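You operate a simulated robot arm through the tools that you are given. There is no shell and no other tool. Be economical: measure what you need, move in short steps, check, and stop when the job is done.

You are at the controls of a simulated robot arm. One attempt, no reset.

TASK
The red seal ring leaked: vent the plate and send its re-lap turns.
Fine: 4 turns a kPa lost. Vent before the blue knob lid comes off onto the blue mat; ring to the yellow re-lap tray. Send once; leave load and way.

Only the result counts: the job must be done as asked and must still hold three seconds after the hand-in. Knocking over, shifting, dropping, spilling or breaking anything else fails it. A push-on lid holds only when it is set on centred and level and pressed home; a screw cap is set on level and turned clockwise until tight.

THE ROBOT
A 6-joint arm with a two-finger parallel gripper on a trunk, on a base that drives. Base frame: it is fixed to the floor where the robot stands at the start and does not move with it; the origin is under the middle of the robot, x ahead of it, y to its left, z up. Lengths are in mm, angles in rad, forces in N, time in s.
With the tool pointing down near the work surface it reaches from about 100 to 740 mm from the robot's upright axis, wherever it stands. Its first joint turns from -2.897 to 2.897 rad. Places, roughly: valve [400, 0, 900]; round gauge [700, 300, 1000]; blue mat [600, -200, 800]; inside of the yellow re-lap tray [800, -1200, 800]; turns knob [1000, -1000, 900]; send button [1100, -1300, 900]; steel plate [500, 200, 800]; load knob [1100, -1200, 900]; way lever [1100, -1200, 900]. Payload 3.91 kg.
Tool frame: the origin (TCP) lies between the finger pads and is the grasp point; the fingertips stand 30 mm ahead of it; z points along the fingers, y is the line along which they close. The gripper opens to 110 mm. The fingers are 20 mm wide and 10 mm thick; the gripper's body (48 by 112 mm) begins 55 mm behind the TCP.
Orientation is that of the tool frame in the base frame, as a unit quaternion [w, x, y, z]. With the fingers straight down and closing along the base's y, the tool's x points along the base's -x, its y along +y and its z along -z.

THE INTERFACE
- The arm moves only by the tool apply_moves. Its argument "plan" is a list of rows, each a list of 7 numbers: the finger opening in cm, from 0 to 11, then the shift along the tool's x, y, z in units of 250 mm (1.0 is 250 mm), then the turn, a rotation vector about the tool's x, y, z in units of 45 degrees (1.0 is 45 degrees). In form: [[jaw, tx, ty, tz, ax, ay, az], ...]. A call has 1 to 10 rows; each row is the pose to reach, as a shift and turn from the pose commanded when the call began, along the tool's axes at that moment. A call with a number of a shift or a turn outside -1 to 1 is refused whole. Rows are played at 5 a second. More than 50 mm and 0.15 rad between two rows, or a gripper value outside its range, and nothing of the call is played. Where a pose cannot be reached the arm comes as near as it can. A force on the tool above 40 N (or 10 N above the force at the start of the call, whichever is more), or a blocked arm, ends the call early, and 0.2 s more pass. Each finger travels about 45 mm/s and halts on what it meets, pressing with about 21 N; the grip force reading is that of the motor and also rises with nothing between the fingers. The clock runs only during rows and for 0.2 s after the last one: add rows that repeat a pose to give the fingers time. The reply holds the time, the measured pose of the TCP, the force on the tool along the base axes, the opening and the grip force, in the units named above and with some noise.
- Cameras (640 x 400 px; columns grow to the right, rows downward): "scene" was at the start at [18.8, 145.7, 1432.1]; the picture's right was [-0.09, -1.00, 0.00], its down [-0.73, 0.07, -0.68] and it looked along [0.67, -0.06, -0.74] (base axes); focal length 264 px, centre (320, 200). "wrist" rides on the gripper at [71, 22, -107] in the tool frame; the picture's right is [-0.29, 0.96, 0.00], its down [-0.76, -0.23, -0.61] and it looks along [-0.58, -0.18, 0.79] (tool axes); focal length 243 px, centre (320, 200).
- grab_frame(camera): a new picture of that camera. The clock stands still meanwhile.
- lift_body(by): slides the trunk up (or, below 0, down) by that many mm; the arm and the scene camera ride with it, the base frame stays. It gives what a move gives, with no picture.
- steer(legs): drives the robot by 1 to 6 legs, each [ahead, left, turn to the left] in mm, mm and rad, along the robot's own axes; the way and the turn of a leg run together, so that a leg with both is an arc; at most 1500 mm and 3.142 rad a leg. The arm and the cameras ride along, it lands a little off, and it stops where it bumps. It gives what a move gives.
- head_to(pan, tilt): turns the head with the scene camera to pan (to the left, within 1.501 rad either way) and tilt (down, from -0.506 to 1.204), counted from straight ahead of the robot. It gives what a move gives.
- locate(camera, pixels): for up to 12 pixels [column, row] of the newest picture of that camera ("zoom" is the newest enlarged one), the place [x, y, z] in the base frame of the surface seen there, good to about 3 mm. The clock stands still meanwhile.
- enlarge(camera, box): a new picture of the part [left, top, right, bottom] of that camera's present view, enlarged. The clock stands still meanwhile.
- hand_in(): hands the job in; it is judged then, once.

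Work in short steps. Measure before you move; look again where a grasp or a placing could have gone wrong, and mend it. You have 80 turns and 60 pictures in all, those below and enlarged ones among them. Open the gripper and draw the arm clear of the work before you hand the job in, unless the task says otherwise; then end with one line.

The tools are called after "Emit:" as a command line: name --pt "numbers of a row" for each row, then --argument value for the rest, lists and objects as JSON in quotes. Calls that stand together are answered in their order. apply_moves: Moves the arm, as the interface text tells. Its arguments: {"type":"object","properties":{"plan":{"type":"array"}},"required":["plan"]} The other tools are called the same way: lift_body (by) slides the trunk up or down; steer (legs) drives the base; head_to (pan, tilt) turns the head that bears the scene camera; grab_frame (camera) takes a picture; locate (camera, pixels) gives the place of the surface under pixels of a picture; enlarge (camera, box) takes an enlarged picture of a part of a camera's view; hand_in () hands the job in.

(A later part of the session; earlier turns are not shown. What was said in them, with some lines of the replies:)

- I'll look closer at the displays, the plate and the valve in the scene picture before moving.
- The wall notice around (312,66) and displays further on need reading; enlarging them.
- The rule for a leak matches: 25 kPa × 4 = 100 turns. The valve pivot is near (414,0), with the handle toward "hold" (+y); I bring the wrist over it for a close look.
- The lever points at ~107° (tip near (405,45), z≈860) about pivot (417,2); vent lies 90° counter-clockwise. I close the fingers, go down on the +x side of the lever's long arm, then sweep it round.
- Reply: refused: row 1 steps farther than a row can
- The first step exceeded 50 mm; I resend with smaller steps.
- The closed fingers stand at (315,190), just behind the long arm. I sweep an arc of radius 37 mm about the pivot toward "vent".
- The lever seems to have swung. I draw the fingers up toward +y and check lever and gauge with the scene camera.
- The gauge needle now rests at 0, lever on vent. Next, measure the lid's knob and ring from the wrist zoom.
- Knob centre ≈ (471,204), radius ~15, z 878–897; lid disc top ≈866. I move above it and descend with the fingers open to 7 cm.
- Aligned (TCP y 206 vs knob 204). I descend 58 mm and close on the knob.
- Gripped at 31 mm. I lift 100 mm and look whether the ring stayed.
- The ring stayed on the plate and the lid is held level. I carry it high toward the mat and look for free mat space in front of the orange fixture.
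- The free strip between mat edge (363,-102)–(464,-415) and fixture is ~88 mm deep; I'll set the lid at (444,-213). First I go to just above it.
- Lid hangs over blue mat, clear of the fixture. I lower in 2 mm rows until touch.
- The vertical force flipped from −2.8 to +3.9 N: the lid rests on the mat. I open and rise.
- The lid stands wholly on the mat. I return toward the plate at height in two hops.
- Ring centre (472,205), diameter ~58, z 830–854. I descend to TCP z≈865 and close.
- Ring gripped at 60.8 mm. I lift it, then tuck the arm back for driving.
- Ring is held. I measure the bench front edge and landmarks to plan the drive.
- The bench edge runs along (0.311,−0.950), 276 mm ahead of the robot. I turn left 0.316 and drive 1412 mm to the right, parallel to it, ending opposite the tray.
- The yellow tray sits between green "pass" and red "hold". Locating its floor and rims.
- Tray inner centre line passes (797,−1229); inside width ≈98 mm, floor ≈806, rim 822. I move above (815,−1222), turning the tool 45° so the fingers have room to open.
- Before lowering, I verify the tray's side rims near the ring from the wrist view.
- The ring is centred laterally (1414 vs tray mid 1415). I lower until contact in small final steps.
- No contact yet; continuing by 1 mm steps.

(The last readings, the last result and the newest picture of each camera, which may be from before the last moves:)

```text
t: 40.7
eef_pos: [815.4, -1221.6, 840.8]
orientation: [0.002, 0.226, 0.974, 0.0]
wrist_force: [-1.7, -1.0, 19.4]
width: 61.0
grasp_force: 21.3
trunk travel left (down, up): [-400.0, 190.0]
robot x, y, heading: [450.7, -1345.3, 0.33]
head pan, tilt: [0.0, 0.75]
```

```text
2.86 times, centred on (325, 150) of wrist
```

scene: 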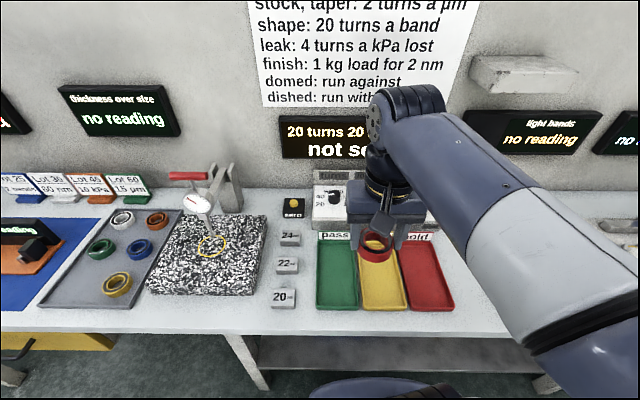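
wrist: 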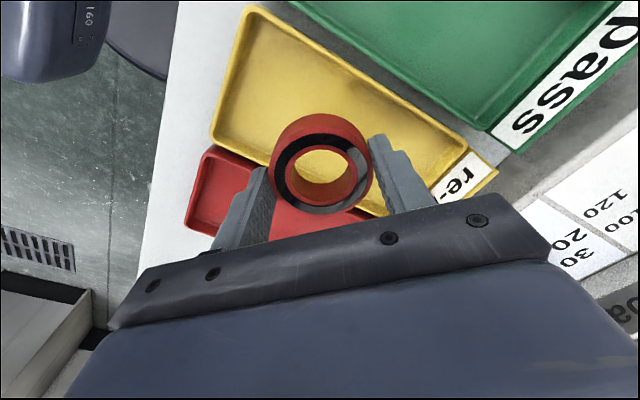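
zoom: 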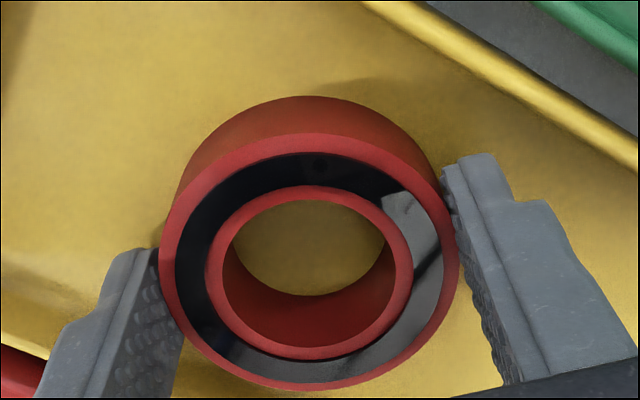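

Contact (19 N) on the tray floor. I ease 1 mm, open to 70 mm and rise straight up.

Emit:
apply_moves --pt "4.5 0 0 -0.006 0 0 0" --pt "6.5 0 0 -0.006 0 0 0" --pt "7 0 0 -0.006 0 0 0" --pt "7 0 0 -0.006 0 0 0" --pt "7 0 0 -0.1 0 0 0" --pt "7 0 0 -0.25 0 0 0" --pt "7 0 0 -0.4 0 0 0" --pt "7 0 0 -0.55 0 0 0"

Emit:
grab_frame --camera "wrist"

Emit:
enlarge --camera "scene" --box '[300, 140, 480, 320]'

```text
t: 42.5
eef_pos: [814.3, -1222.2, 978.3]
orientation: [-0.001, 0.226, 0.974, 0.0]
wrist_force: [0.2, 0.3, 0.3]
width: 70.3
grasp_force: 0.0
trunk travel left (down, up): [-400.0, 190.0]
robot x, y, heading: [446.6, -1344.0, 0.332]
head pan, tilt: [0.0, 0.75]
```

```text
23 pictures are left
```

wrist: 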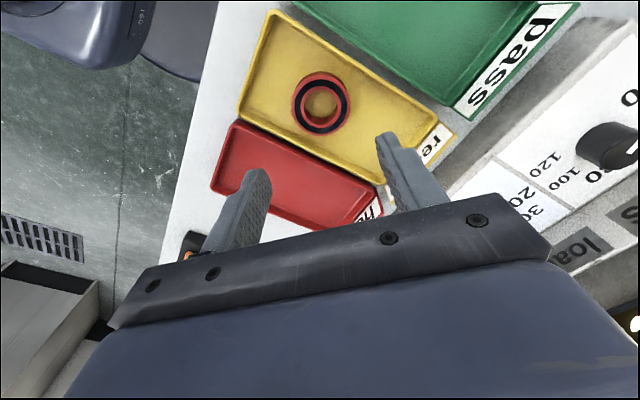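

```text
2.22 times, centred on (390, 230) of scene
```

zoom: 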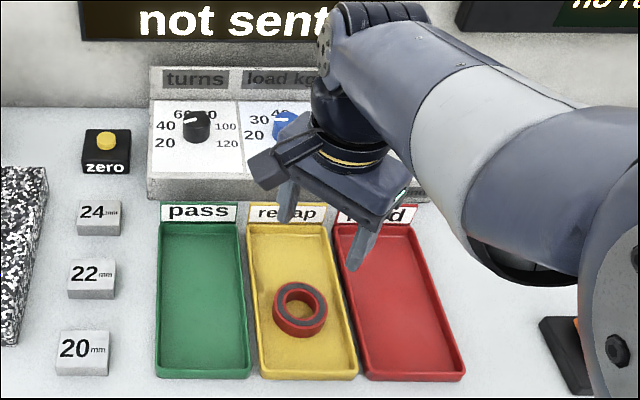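

Ring rests in the re-lap tray. Now I turn the tool back and move above the front of the turns knob to view the console.

Emit:
apply_moves --pt "7 0 0.12 -0.08 0 0 -0.17" --pt "7 0 0.25 -0.16 0 0 -0.34" --pt "7 0 0.4 -0.25 0 0 -0.51" --pt "7 0 0.55 -0.33 0 0 -0.68" --pt "7 0.01 0.68 -0.4 0 0 -0.85" --pt "7 0.013 0.805 -0.4 0 0 -1.0"

Emit:
grab_frame --camera "wrist"

Emit:
grab_frame --camera "scene"

```text
t: 43.9
eef_pos: [899.3, -1039.8, 1076.3]
orientation: [0.0, -0.164, 0.986, 0.001]
wrist_force: [-0.2, 0.4, -0.4]
width: 70.1
grasp_force: 0.0
trunk travel left (down, up): [-400.0, 190.0]
robot x, y, heading: [449.9, -1341.7, 0.328]
head pan, tilt: [0.0, 0.75]
```

```text
21 pictures are left
```

wrist: 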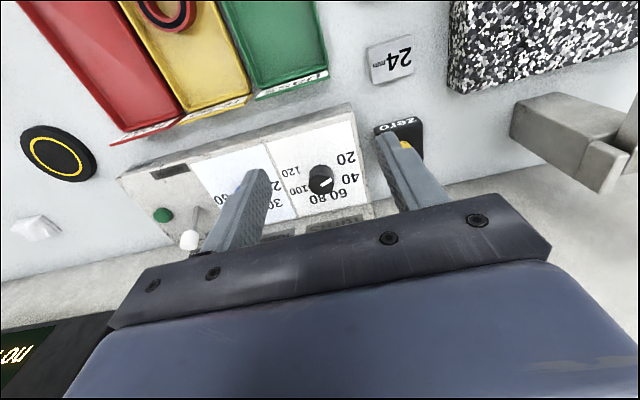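

```text
20 pictures are left
```

scene: 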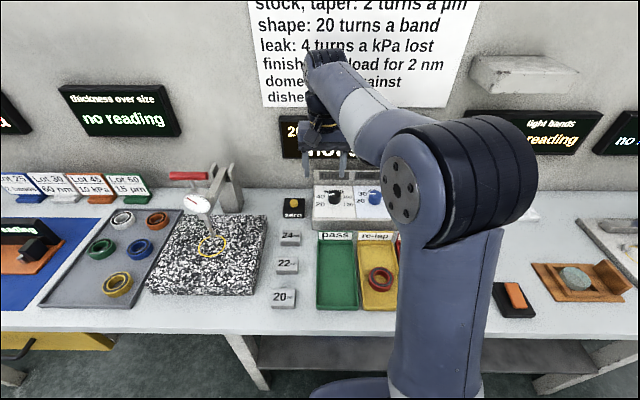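

Emit:
enlarge --camera "wrist" --box '[260, 120, 400, 220]'

Emit:
locate --camera "zoom" --pixels '[[280, 270], [262, 240], [305, 245], [325, 300], [392, 175], [375, 255], [320, 345], [245, 355], [180, 315], [145, 232], [420, 330]]'

Emit:
enlarge --camera "scene" --box '[270, 110, 430, 240]'

```text
4.00 times, centred on (330, 170) of wrist
```

zoom: 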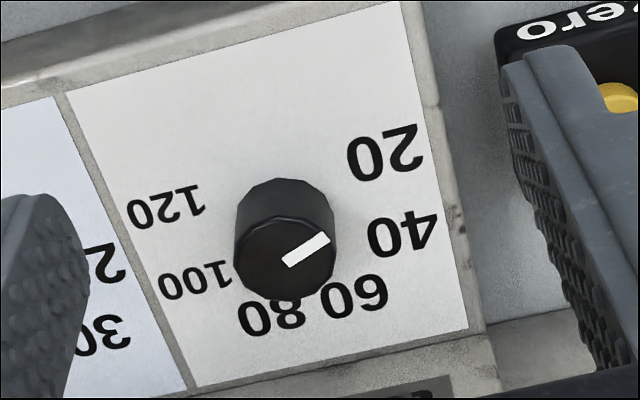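

```text
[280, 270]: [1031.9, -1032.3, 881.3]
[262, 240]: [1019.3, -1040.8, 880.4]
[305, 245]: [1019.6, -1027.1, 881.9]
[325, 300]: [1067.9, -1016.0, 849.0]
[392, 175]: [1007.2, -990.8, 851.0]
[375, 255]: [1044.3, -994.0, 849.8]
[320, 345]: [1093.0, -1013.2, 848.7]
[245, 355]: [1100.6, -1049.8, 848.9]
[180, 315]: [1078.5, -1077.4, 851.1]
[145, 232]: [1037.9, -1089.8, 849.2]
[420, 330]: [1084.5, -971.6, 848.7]
```

```text
3.08 times, centred on (350, 175) of scene
```

zoom: 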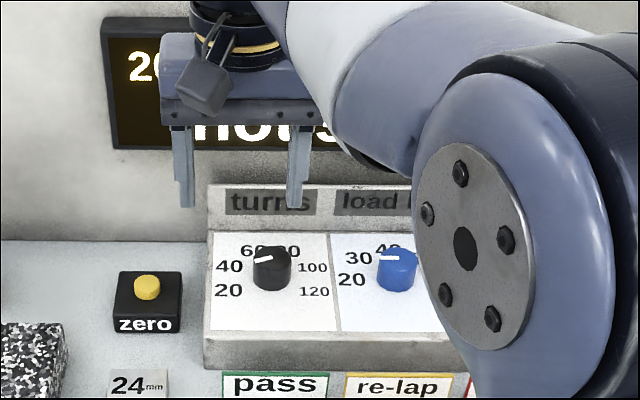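

The pointer sits at 20; 100 lies 180° clockwise from above about the knob centre ≈(1030,−1035), top z 881, panel 849. I check the upright sign and the display for clearance.

Emit:
locate --camera "zoom" --pixels '[[270, 188], [270, 202], [330, 225], [120, 145], [270, 255], [255, 270], [290, 270], [272, 283], [398, 258], [148, 283], [240, 345]]'

Emit:
apply_moves --pt "7 0 0 0 0 0 -0.17" --pt "7 0 0 0 0 0 -0.34" --pt "7 0 0 0 0 0 -0.51" --pt "7 0 0 0 0 0 -0.68" --pt "7 0 0 0 0 0 -0.85" --pt "7 0 0 0 0 0 -1.0"

```text
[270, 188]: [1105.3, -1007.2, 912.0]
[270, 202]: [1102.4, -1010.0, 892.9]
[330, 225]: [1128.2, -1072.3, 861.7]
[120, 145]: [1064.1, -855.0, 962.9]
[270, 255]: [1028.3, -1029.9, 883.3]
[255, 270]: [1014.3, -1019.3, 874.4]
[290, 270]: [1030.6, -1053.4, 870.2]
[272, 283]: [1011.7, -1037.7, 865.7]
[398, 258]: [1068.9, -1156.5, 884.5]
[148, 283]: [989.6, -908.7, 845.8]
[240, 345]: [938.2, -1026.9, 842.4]
```

```text
t: 45.3
eef_pos: [900.8, -1040.5, 1076.5]
orientation: [0.0, -0.529, 0.849, 0.001]
wrist_force: [0.2, -0.4, 0.4]
width: 69.9
grasp_force: 0.1
trunk travel left (down, up): [-400.0, 190.0]
robot x, y, heading: [449.4, -1341.0, 0.325]
head pan, tilt: [0.0, 0.75]
```

Sign top is z 912 and the display's front is ~88 mm behind the knob: clear. I turn the other 45° and move above the knob.

Emit:
apply_moves --pt "7 0 0 0 0 0 -0.17" --pt "7 0 0 0 0 0 -0.34" --pt "7 0 0 0 0 0 -0.51" --pt "7 0 0 0 0 0 -0.68" --pt "7 0 0 0 0 0 -0.85" --pt "7 0 0 0 0 0 -1.0"

Emit:
apply_moves --pt "7 0.05 -0.166 0 0 0 0" --pt "7 0.1 -0.33 0 0 0 0" --pt "7 0.147 -0.497 0 0 0 0" --pt "6 0.147 -0.497 0.15 0 0 0" --pt "6 0.147 -0.497 0.3 0 0 0" --pt "6 0.147 -0.497 0.5 0 0 0" --pt "6 0.147 -0.497 0.5 0 0 0"

Emit:
grab_frame --camera "wrist"

Emit:
enlarge --camera "scene" --box '[270, 110, 430, 240]'

```text
t: 46.7
eef_pos: [901.5, -1040.1, 1077.4]
orientation: [0.0, 0.813, -0.582, 0.0]
wrist_force: [0.1, 0.9, 0.5]
width: 70.0
grasp_force: 0.1
trunk travel left (down, up): [-400.0, 190.0]
robot x, y, heading: [448.3, -1346.1, 0.326]
head pan, tilt: [0.0, 0.75]
```

```text
t: 48.3
eef_pos: [1030.3, -1035.3, 953.3]
orientation: [0.0, 0.813, -0.582, 0.0]
wrist_force: [-0.2, 0.0, -0.3]
width: 60.0
grasp_force: 0.0
trunk travel left (down, up): [-400.0, 190.0]
robot x, y, heading: [448.7, -1345.5, 0.329]
head pan, tilt: [0.0, 0.75]
```

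```text
17 pictures are left
```

wrist: 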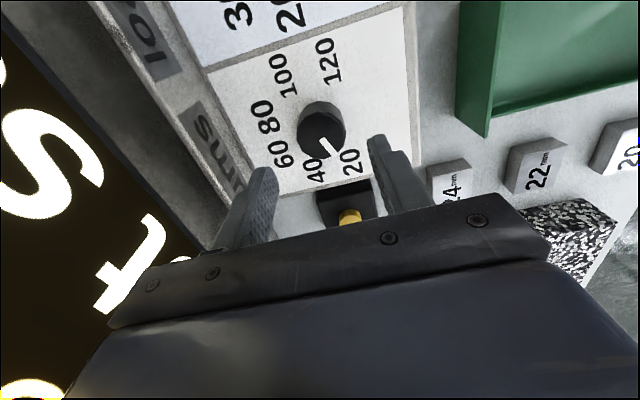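

```text
3.08 times, centred on (350, 175) of scene
```

zoom: 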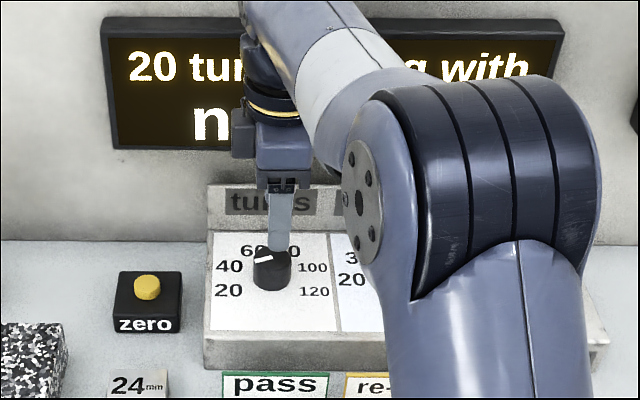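

Knob appears on the tool axis at (322,130). I check its centre by locating its rim points.

Emit:
locate --camera "wrist" --pixels '[[303, 132], [341, 132], [322, 116], [322, 150], [322, 132]]'

```text
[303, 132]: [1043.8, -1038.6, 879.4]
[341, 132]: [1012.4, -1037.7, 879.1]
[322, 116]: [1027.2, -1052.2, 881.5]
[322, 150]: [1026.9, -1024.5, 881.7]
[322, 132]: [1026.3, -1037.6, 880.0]
```

Centre refined to (1027.5,−1038). I descend to z≈887 and grip the knob.

Emit:
apply_moves --pt "6 0.006 0.012 0.0 0 0 0" --pt "6 0.006 0.012 0.14 0 0 0" --pt "6 0.006 0.012 0.265 0 0 0" --pt "4 0.006 0.012 0.265 0 0 0" --pt "2 0.006 0.012 0.265 0 0 0" --pt "2 0.006 0.012 0.265 0 0 0" --pt "2 0.006 0.012 0.265 0 0 0"

```text
t: 49.9
eef_pos: [1032.0, -1037.2, 885.5]
orientation: [0.0, 0.812, -0.583, 0.001]
wrist_force: [20.2, 5.6, -1.4]
width: 39.4
grasp_force: 45.3
trunk travel left (down, up): [-400.0, 190.0]
robot x, y, heading: [451.1, -1343.8, 0.331]
head pan, tilt: [0.0, 0.75]
```

Width 39 mm with 20 N sideways: off-centre contact. I look before anything else.

Emit:
enlarge --camera "wrist" --box '[220, 80, 440, 240]'

```text
2.50 times, centred on (330, 160) of wrist
```

zoom: 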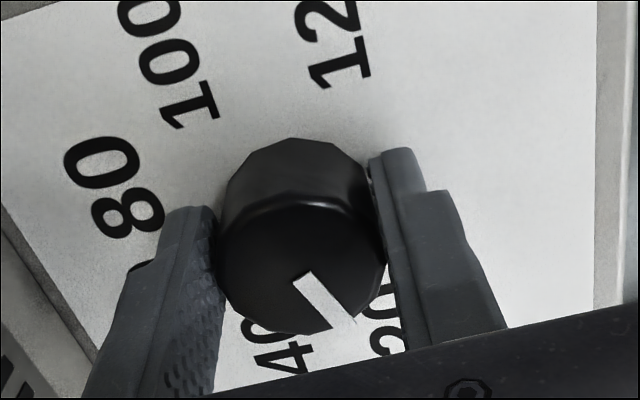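

Both fingers hold the knob (dia ~39); it pushes the tool +x, so the knob's centre is ~4 mm further. I shift the command to relieve the side force.

Emit:
apply_moves --pt "2 0 -0.008 0 0 0 0" --pt "2 0 -0.016 0 0 0 0" --pt "2 0 -0.016 0 0 0 0"

```text
t: 50.7
eef_pos: [1031.5, -1037.3, 886.1]
orientation: [0.002, 0.813, -0.583, -0.001]
wrist_force: [-0.7, -7.5, -2.9]
width: 39.2
grasp_force: 44.8
trunk travel left (down, up): [-400.0, 190.0]
robot x, y, heading: [451.3, -1341.0, 0.333]
head pan, tilt: [0.0, 0.75]
```

Side force gone. Now turn the knob clockwise by the first 45° and check.

Emit:
apply_moves --pt "2 0 0 0 0 0 0.17" --pt "2 0 0 0 0 0 0.34" --pt "2 0 0 0 0 0 0.51" --pt "2 0 0 0 0 0 0.68" --pt "2 0 0 0 0 0 0.85" --pt "2 0 0 0 0 0 1.0" --pt "2 0 0 0 0 0 1.0"

Emit:
enlarge --camera "scene" --box '[270, 110, 430, 240]'

```text
t: 52.3
eef_pos: [1028.4, -1035.8, 886.2]
orientation: [-0.003, -0.528, 0.849, 0.001]
wrist_force: [-37.6, -2.3, -9.5]
width: 38.7
grasp_force: 45.1
trunk travel left (down, up): [-400.0, 190.0]
robot x, y, heading: [448.2, -1341.4, 0.33]
head pan, tilt: [0.0, 0.75]
```

```text
3.08 times, centred on (350, 175) of scene
```

zoom: 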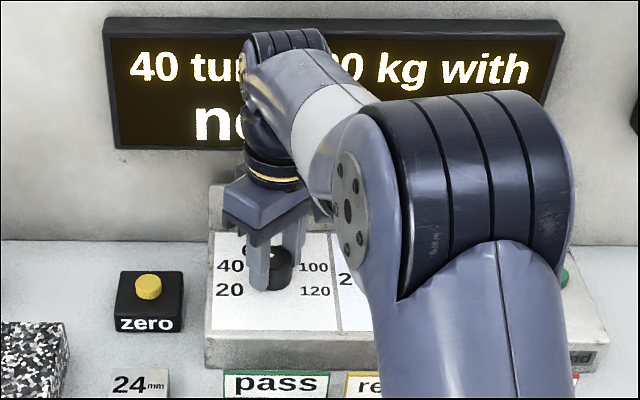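

Display reads 40 turns; the side force is −38 N in x, so I shift 3.5 mm toward −x and turn another 45°.

Emit:
apply_moves --pt "2 0.006 0.0126 0 0 0 0" --pt "2 0.006 0.0126 0 0 0 0"

Emit:
apply_moves --pt "2 0 0 0 0 0 0.17" --pt "2 0 0 0 0 0 0.34" --pt "2 0 0 0 0 0 0.51" --pt "2 0 0 0 0 0 0.68" --pt "2 0 0 0 0 0 0.85" --pt "2 0 0 0 0 0 1.0" --pt "2 0 0 0 0 0 1.0"

```text
t: 52.9
eef_pos: [1028.3, -1035.3, 886.9]
orientation: [-0.001, -0.529, 0.849, -0.001]
wrist_force: [-16.0, 6.6, -6.9]
width: 38.7
grasp_force: 45.9
trunk travel left (down, up): [-400.0, 190.0]
robot x, y, heading: [453.2, -1339.9, 0.324]
head pan, tilt: [0.0, 0.75]
```

```text
t: 54.5
eef_pos: [1026.2, -1034.4, 884.9]
orientation: [0.001, -0.163, 0.987, 0.0]
wrist_force: [-22.3, 16.4, -6.4]
width: 38.7
grasp_force: 44.6
trunk travel left (down, up): [-400.0, 190.0]
robot x, y, heading: [448.9, -1343.6, 0.327]
head pan, tilt: [0.0, 0.75]
```

Force is (−22,16) N; I shift (−3.5,+2.5) mm and turn the third 45°.

Emit:
apply_moves --pt "2 0.01 0.014 0 0 0 0" --pt "2 0.01 0.014 0 0 0 0"

Emit:
apply_moves --pt "2 0 0 0 0 0 0.17" --pt "2 0 0 0 0 0 0.34" --pt "2 0 0 0 0 0 0.51" --pt "2 0 0 0 0 0 0.68" --pt "2 0 0 0 0 0 0.85" --pt "2 0 0 0 0 0 1.0" --pt "2 0 0 0 0 0 1.0"

Emit:
enlarge --camera "scene" --box '[270, 110, 430, 240]'

```text
t: 55.1
eef_pos: [1027.6, -1033.8, 885.3]
orientation: [0.003, -0.162, 0.987, 0.0]
wrist_force: [-2.2, 9.2, -2.6]
width: 38.4
grasp_force: 45.3
trunk travel left (down, up): [-400.0, 190.0]
robot x, y, heading: [447.6, -1341.8, 0.326]
head pan, tilt: [0.0, 0.75]
```

```text
t: 56.7
eef_pos: [1027.5, -1031.3, 885.2]
orientation: [0.001, 0.228, 0.974, 0.001]
wrist_force: [18.6, 15.8, 7.3]
width: 38.5
grasp_force: 45.0
trunk travel left (down, up): [-400.0, 190.0]
robot x, y, heading: [451.5, -1347.0, 0.325]
head pan, tilt: [0.0, 0.75]
```

```text
3.08 times, centred on (350, 175) of scene
```

zoom: 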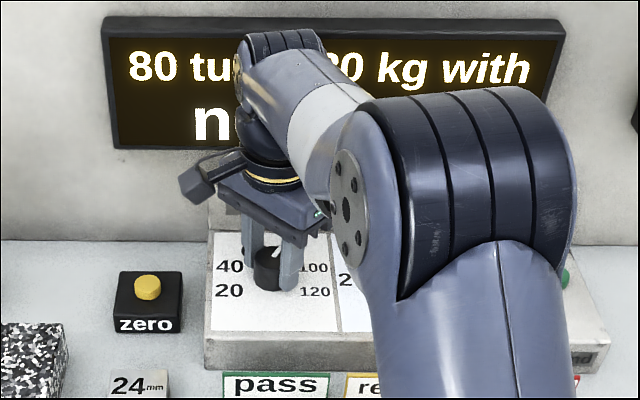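

80 turns now. I relieve (+2.5,+2.5) mm and turn the last 45°.

Emit:
apply_moves --pt "2 -0.005 0.013 0 0 0 0" --pt "2 -0.005 0.013 0 0 0 0"

Emit:
apply_moves --pt "2 0 0 0 0 0 0.17" --pt "2 0 0 0 0 0 0.34" --pt "2 0 0 0 0 0 0.51" --pt "2 0 0 0 0 0 0.68" --pt "2 0 0 0 0 0 0.85" --pt "2 0 0 0 0 0 1.0" --pt "2 0 0 0 0 0 1.0"

Emit:
enlarge --camera "scene" --box '[270, 110, 430, 240]'

```text
t: 57.3
eef_pos: [1027.2, -1032.8, 885.7]
orientation: [0.0, 0.228, 0.974, -0.001]
wrist_force: [9.3, 2.3, 12.0]
width: 38.5
grasp_force: 44.8
trunk travel left (down, up): [-400.0, 190.0]
robot x, y, heading: [446.4, -1343.8, 0.328]
head pan, tilt: [0.0, 0.75]
```

```text
t: 58.9
eef_pos: [1027.6, -1031.7, 886.2]
orientation: [0.0, 0.583, 0.813, 0.0]
wrist_force: [16.1, 7.1, 12.9]
width: 38.7
grasp_force: 44.6
trunk travel left (down, up): [-400.0, 190.0]
robot x, y, heading: [445.4, -1342.3, 0.331]
head pan, tilt: [0.0, 0.75]
```

```text
3.08 times, centred on (350, 175) of scene
```

zoom: 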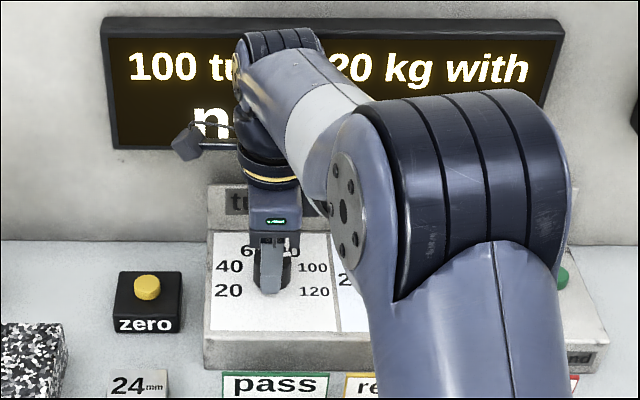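

Display reads 100. I open, rise straight up, and look right toward the send button with the wrist camera.

Emit:
apply_moves --pt "4.5 0 0 0 0 0 0" --pt "6 0 0 0 0 0 0" --pt "6 0 0 0 0 0 0" --pt "6 0 0 -0.1 0 0 0" --pt "6 0 0 -0.25 0 0 0" --pt "6 0 0 -0.4 0 0 0" --pt "6 0 0 -0.55 0 0 0"

Emit:
grab_frame --camera "wrist"

```text
t: 60.5
eef_pos: [1028.4, -1031.7, 1022.2]
orientation: [0.0, 0.582, 0.813, 0.0]
wrist_force: [0.6, 0.4, -0.4]
width: 60.1
grasp_force: 0.0
trunk travel left (down, up): [-400.0, 190.0]
robot x, y, heading: [449.5, -1344.3, 0.324]
head pan, tilt: [0.0, 0.75]
```

```text
11 pictures are left
```

wrist: 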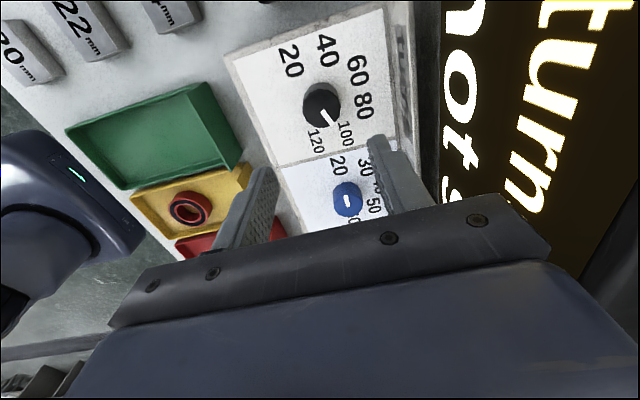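

Knob pointer is at 100. Looking for the green send button with the scene camera (near (429,200)).

Emit:
enlarge --camera "scene" --box '[380, 150, 500, 240]'

```text
4.44 times, centred on (440, 195) of scene
```

zoom: 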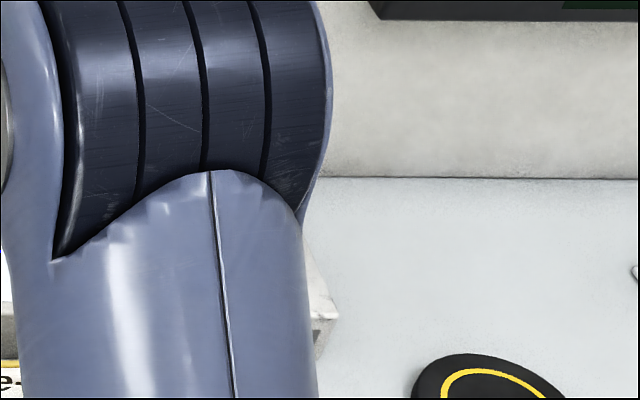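

The arm hides the button. I shift to (1000,−1120) so the wrist camera, looking to −y, sees it.

Emit:
apply_moves --pt "6 -0.06 -0.05 -0.1 0 0 0" --pt "6 -0.14 -0.1 -0.2 0 0 0" --pt "6 -0.22 -0.16 -0.23 0 0 0" --pt "6 -0.297 -0.22 -0.23 0 0 0"

Emit:
grab_frame --camera "wrist"

```text
t: 61.5
eef_pos: [998.3, -1120.5, 1080.5]
orientation: [0.0, 0.582, 0.813, 0.0]
wrist_force: [-0.2, -0.6, 0.0]
width: 59.8
grasp_force: 0.1
trunk travel left (down, up): [-400.0, 190.0]
robot x, y, heading: [452.3, -1343.1, 0.33]
head pan, tilt: [0.0, 0.75]
```

```text
9 pictures are left
```

wrist: 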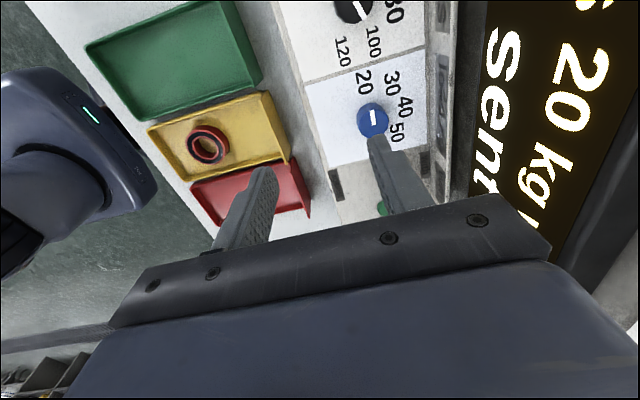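

A sliver of the green button shows at (381,209); locating it.

Emit:
locate --camera "wrist" --pixels '[[380, 208], [383, 212], [379, 205], [360, 200], [337, 182], [372, 118], [425, 160]]'

```text
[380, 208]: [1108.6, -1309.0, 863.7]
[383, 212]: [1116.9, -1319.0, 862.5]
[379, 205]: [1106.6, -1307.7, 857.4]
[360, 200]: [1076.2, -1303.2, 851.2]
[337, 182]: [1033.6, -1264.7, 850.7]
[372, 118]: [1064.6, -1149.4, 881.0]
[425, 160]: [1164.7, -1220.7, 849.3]
```

Button is near (1115,−1317). I turn the tool back 45° and move to (1020,−1230) for a better view.

Emit:
apply_moves --pt "7 -0.08 -0.01 0 0 0 -0.17" --pt "8 -0.16 -0.02 0 0 0 -0.34" --pt "9 -0.24 -0.03 0 0 0 -0.51" --pt "10 -0.32 -0.04 0 0 0 -0.68" --pt "10 -0.4 -0.05 0 0 0 -0.85" --pt "10 -0.445 -0.06 0 0 0 -1.0"

Emit:
grab_frame --camera "wrist"

```text
t: 62.9
eef_pos: [1019.9, -1229.6, 1081.6]
orientation: [0.0, 0.227, 0.974, 0.0]
wrist_force: [-0.6, 0.0, 0.2]
width: 100.0
grasp_force: 0.1
trunk travel left (down, up): [-400.0, 190.0]
robot x, y, heading: [447.6, -1344.2, 0.328]
head pan, tilt: [0.0, 0.75]
```

```text
8 pictures are left
```

wrist: 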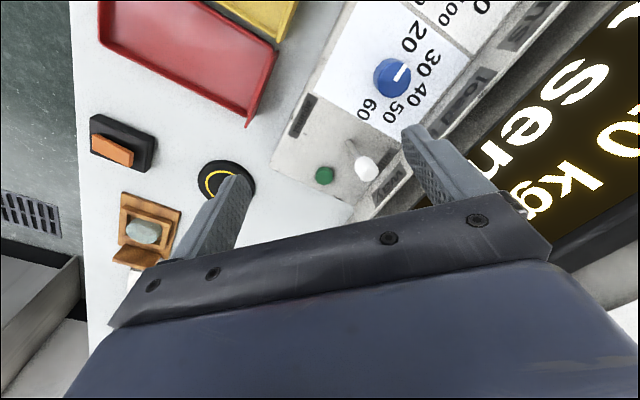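

Green button at (324,175), white way lever at (363,165). Locating both.

Emit:
locate --camera "wrist" --pixels '[[324, 175], [318, 175], [330, 175], [324, 170], [324, 181], [363, 165], [360, 173], [370, 160], [350, 148], [345, 185]]'

Emit:
enlarge --camera "wrist" --box '[280, 120, 420, 210]'

```text
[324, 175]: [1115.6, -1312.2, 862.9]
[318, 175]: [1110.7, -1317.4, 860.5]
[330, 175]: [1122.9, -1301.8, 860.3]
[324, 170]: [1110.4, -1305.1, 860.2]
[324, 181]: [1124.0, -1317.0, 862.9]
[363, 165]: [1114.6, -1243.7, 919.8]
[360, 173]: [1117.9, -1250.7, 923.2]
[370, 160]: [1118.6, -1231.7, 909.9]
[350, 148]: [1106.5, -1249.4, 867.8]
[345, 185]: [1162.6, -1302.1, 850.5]
```

```text
4.44 times, centred on (350, 165) of wrist
```

zoom: 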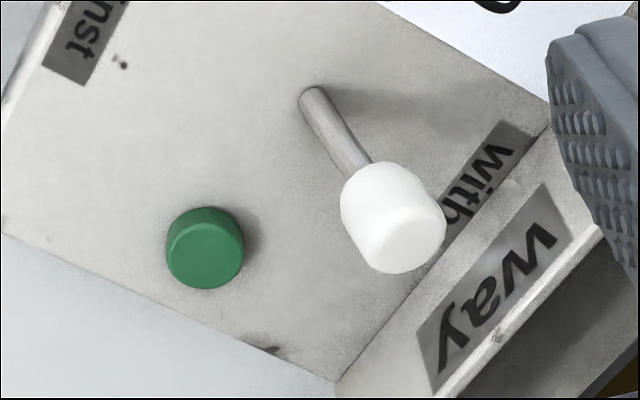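

Button centre ≈(1117,−1311), top z 863; lever knob at (1117,−1243), top ≈925, below the gripper body when pressing. I close the fingers, move above it and descend to 12 mm above.

Emit:
apply_moves --pt "8 -0.1 -0.025 0 0 0 0" --pt "6 -0.2 -0.05 0 0 0 0" --pt "4 -0.3 -0.08 0 0 0 0" --pt "2 -0.4 -0.1 0 0 0 0" --pt "0 -0.492 -0.121 0 0 0 0" --pt "0 -0.492 -0.121 0.15 0 0 0" --pt "0 -0.492 -0.121 0.3 0 0 0" --pt "0 -0.492 -0.121 0.45 0 0 0" --pt "0 -0.492 -0.121 0.6 0 0 0" --pt "0 -0.492 -0.121 0.7 0 0 0"

Emit:
enlarge --camera "wrist" --box '[220, 60, 460, 220]'

```text
t: 65.1
eef_pos: [1118.5, -1311.9, 905.1]
orientation: [0.0, 0.227, 0.974, 0.0]
wrist_force: [0.6, 1.0, 0.2]
width: 0.0
grasp_force: 20.4
trunk travel left (down, up): [-400.0, 190.0]
robot x, y, heading: [454.0, -1343.3, 0.332]
head pan, tilt: [0.0, 0.75]
```

```text
2.50 times, centred on (340, 140) of wrist
```

zoom: 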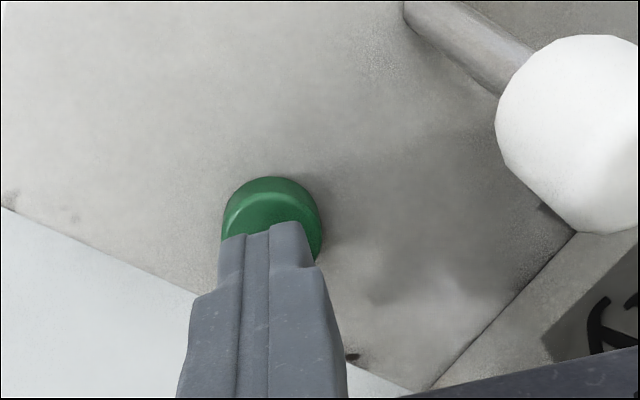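

Fingertips are over the button. I press down slowly in one stroke, then rise.

Emit:
apply_moves --pt "0 0 0 0.03 0 0 0" --pt "0 0 0 0.05 0 0 0" --pt "0 0 0 0.06 0 0 0" --pt "0 0 0 0.07 0 0 0" --pt "0 0 0 0.076 0 0 0"

Emit:
enlarge --camera "scene" --box '[270, 100, 480, 240]'

```text
t: 66.3
eef_pos: [1117.7, -1311.1, 886.7]
orientation: [0.001, 0.227, 0.974, -0.001]
wrist_force: [-0.7, -0.5, 3.9]
width: 0.2
grasp_force: 20.6
trunk travel left (down, up): [-400.0, 190.0]
robot x, y, heading: [453.2, -1343.7, 0.331]
head pan, tilt: [0.0, 0.75]
```

```text
2.86 times, centred on (375, 170) of scene
```

zoom: 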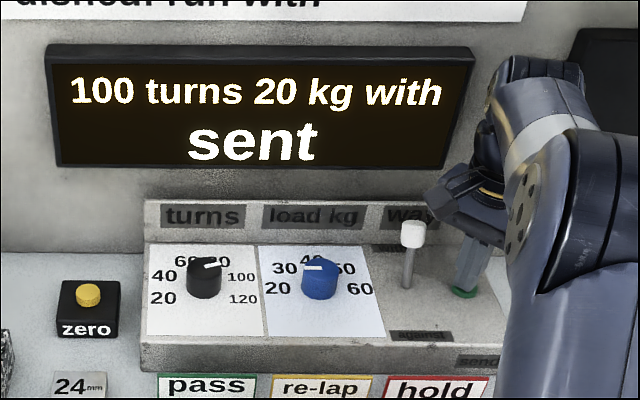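

The display shows "100 turns 20 kg with – sent". I rise straight up, draw back and open.

Emit:
apply_moves --pt "0 0 0 -0.15 0 0 0" --pt "0 0 0 -0.3 0 0 0" --pt "0 0 0 -0.45 0 0 0" --pt "0 0 0 -0.6 0 0 0" --pt "0 0 0 -0.78 0 0 0" --pt "3 0.15 0 -0.8 0 0 0" --pt "6 0.3 0 -0.8 0 0 0" --pt "8 0.48 0 -0.8 0 0 0" --pt "8 0.66 0 -0.8 0 0 0" --pt "8 0.8 0 -0.8 0 0 0"

Emit:
grab_frame --camera "scene"

```text
t: 68.5
eef_pos: [937.9, -1221.3, 1087.6]
orientation: [0.0, 0.228, 0.974, 0.0]
wrist_force: [-0.1, 0.6, 0.2]
width: 80.0
grasp_force: 0.0
trunk travel left (down, up): [-400.0, 190.0]
robot x, y, heading: [448.4, -1340.4, 0.33]
head pan, tilt: [0.0, 0.75]
```

```text
4 pictures are left
```

scene: 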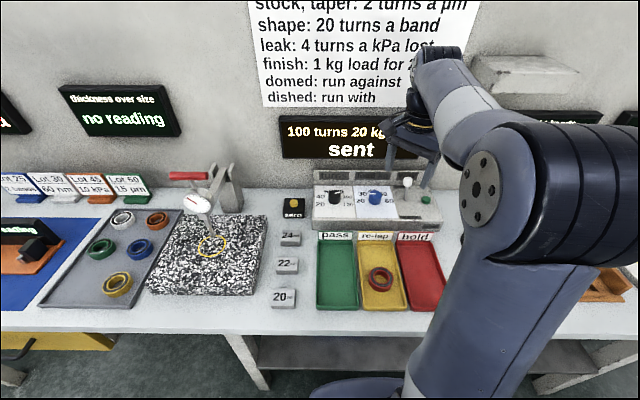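

Everything is in place: ring in the re-lap tray, 100 turns sent, the arm clear and open. Handing in.

Emit:
hand_in

```text
The job is handed in.
```

The plate was vented before the lid came off, the blue lid is on the blue mat, the red ring is in the yellow re-lap tray, and 100 turns (25 kPa × 4) were sent once with load and way left as they were.
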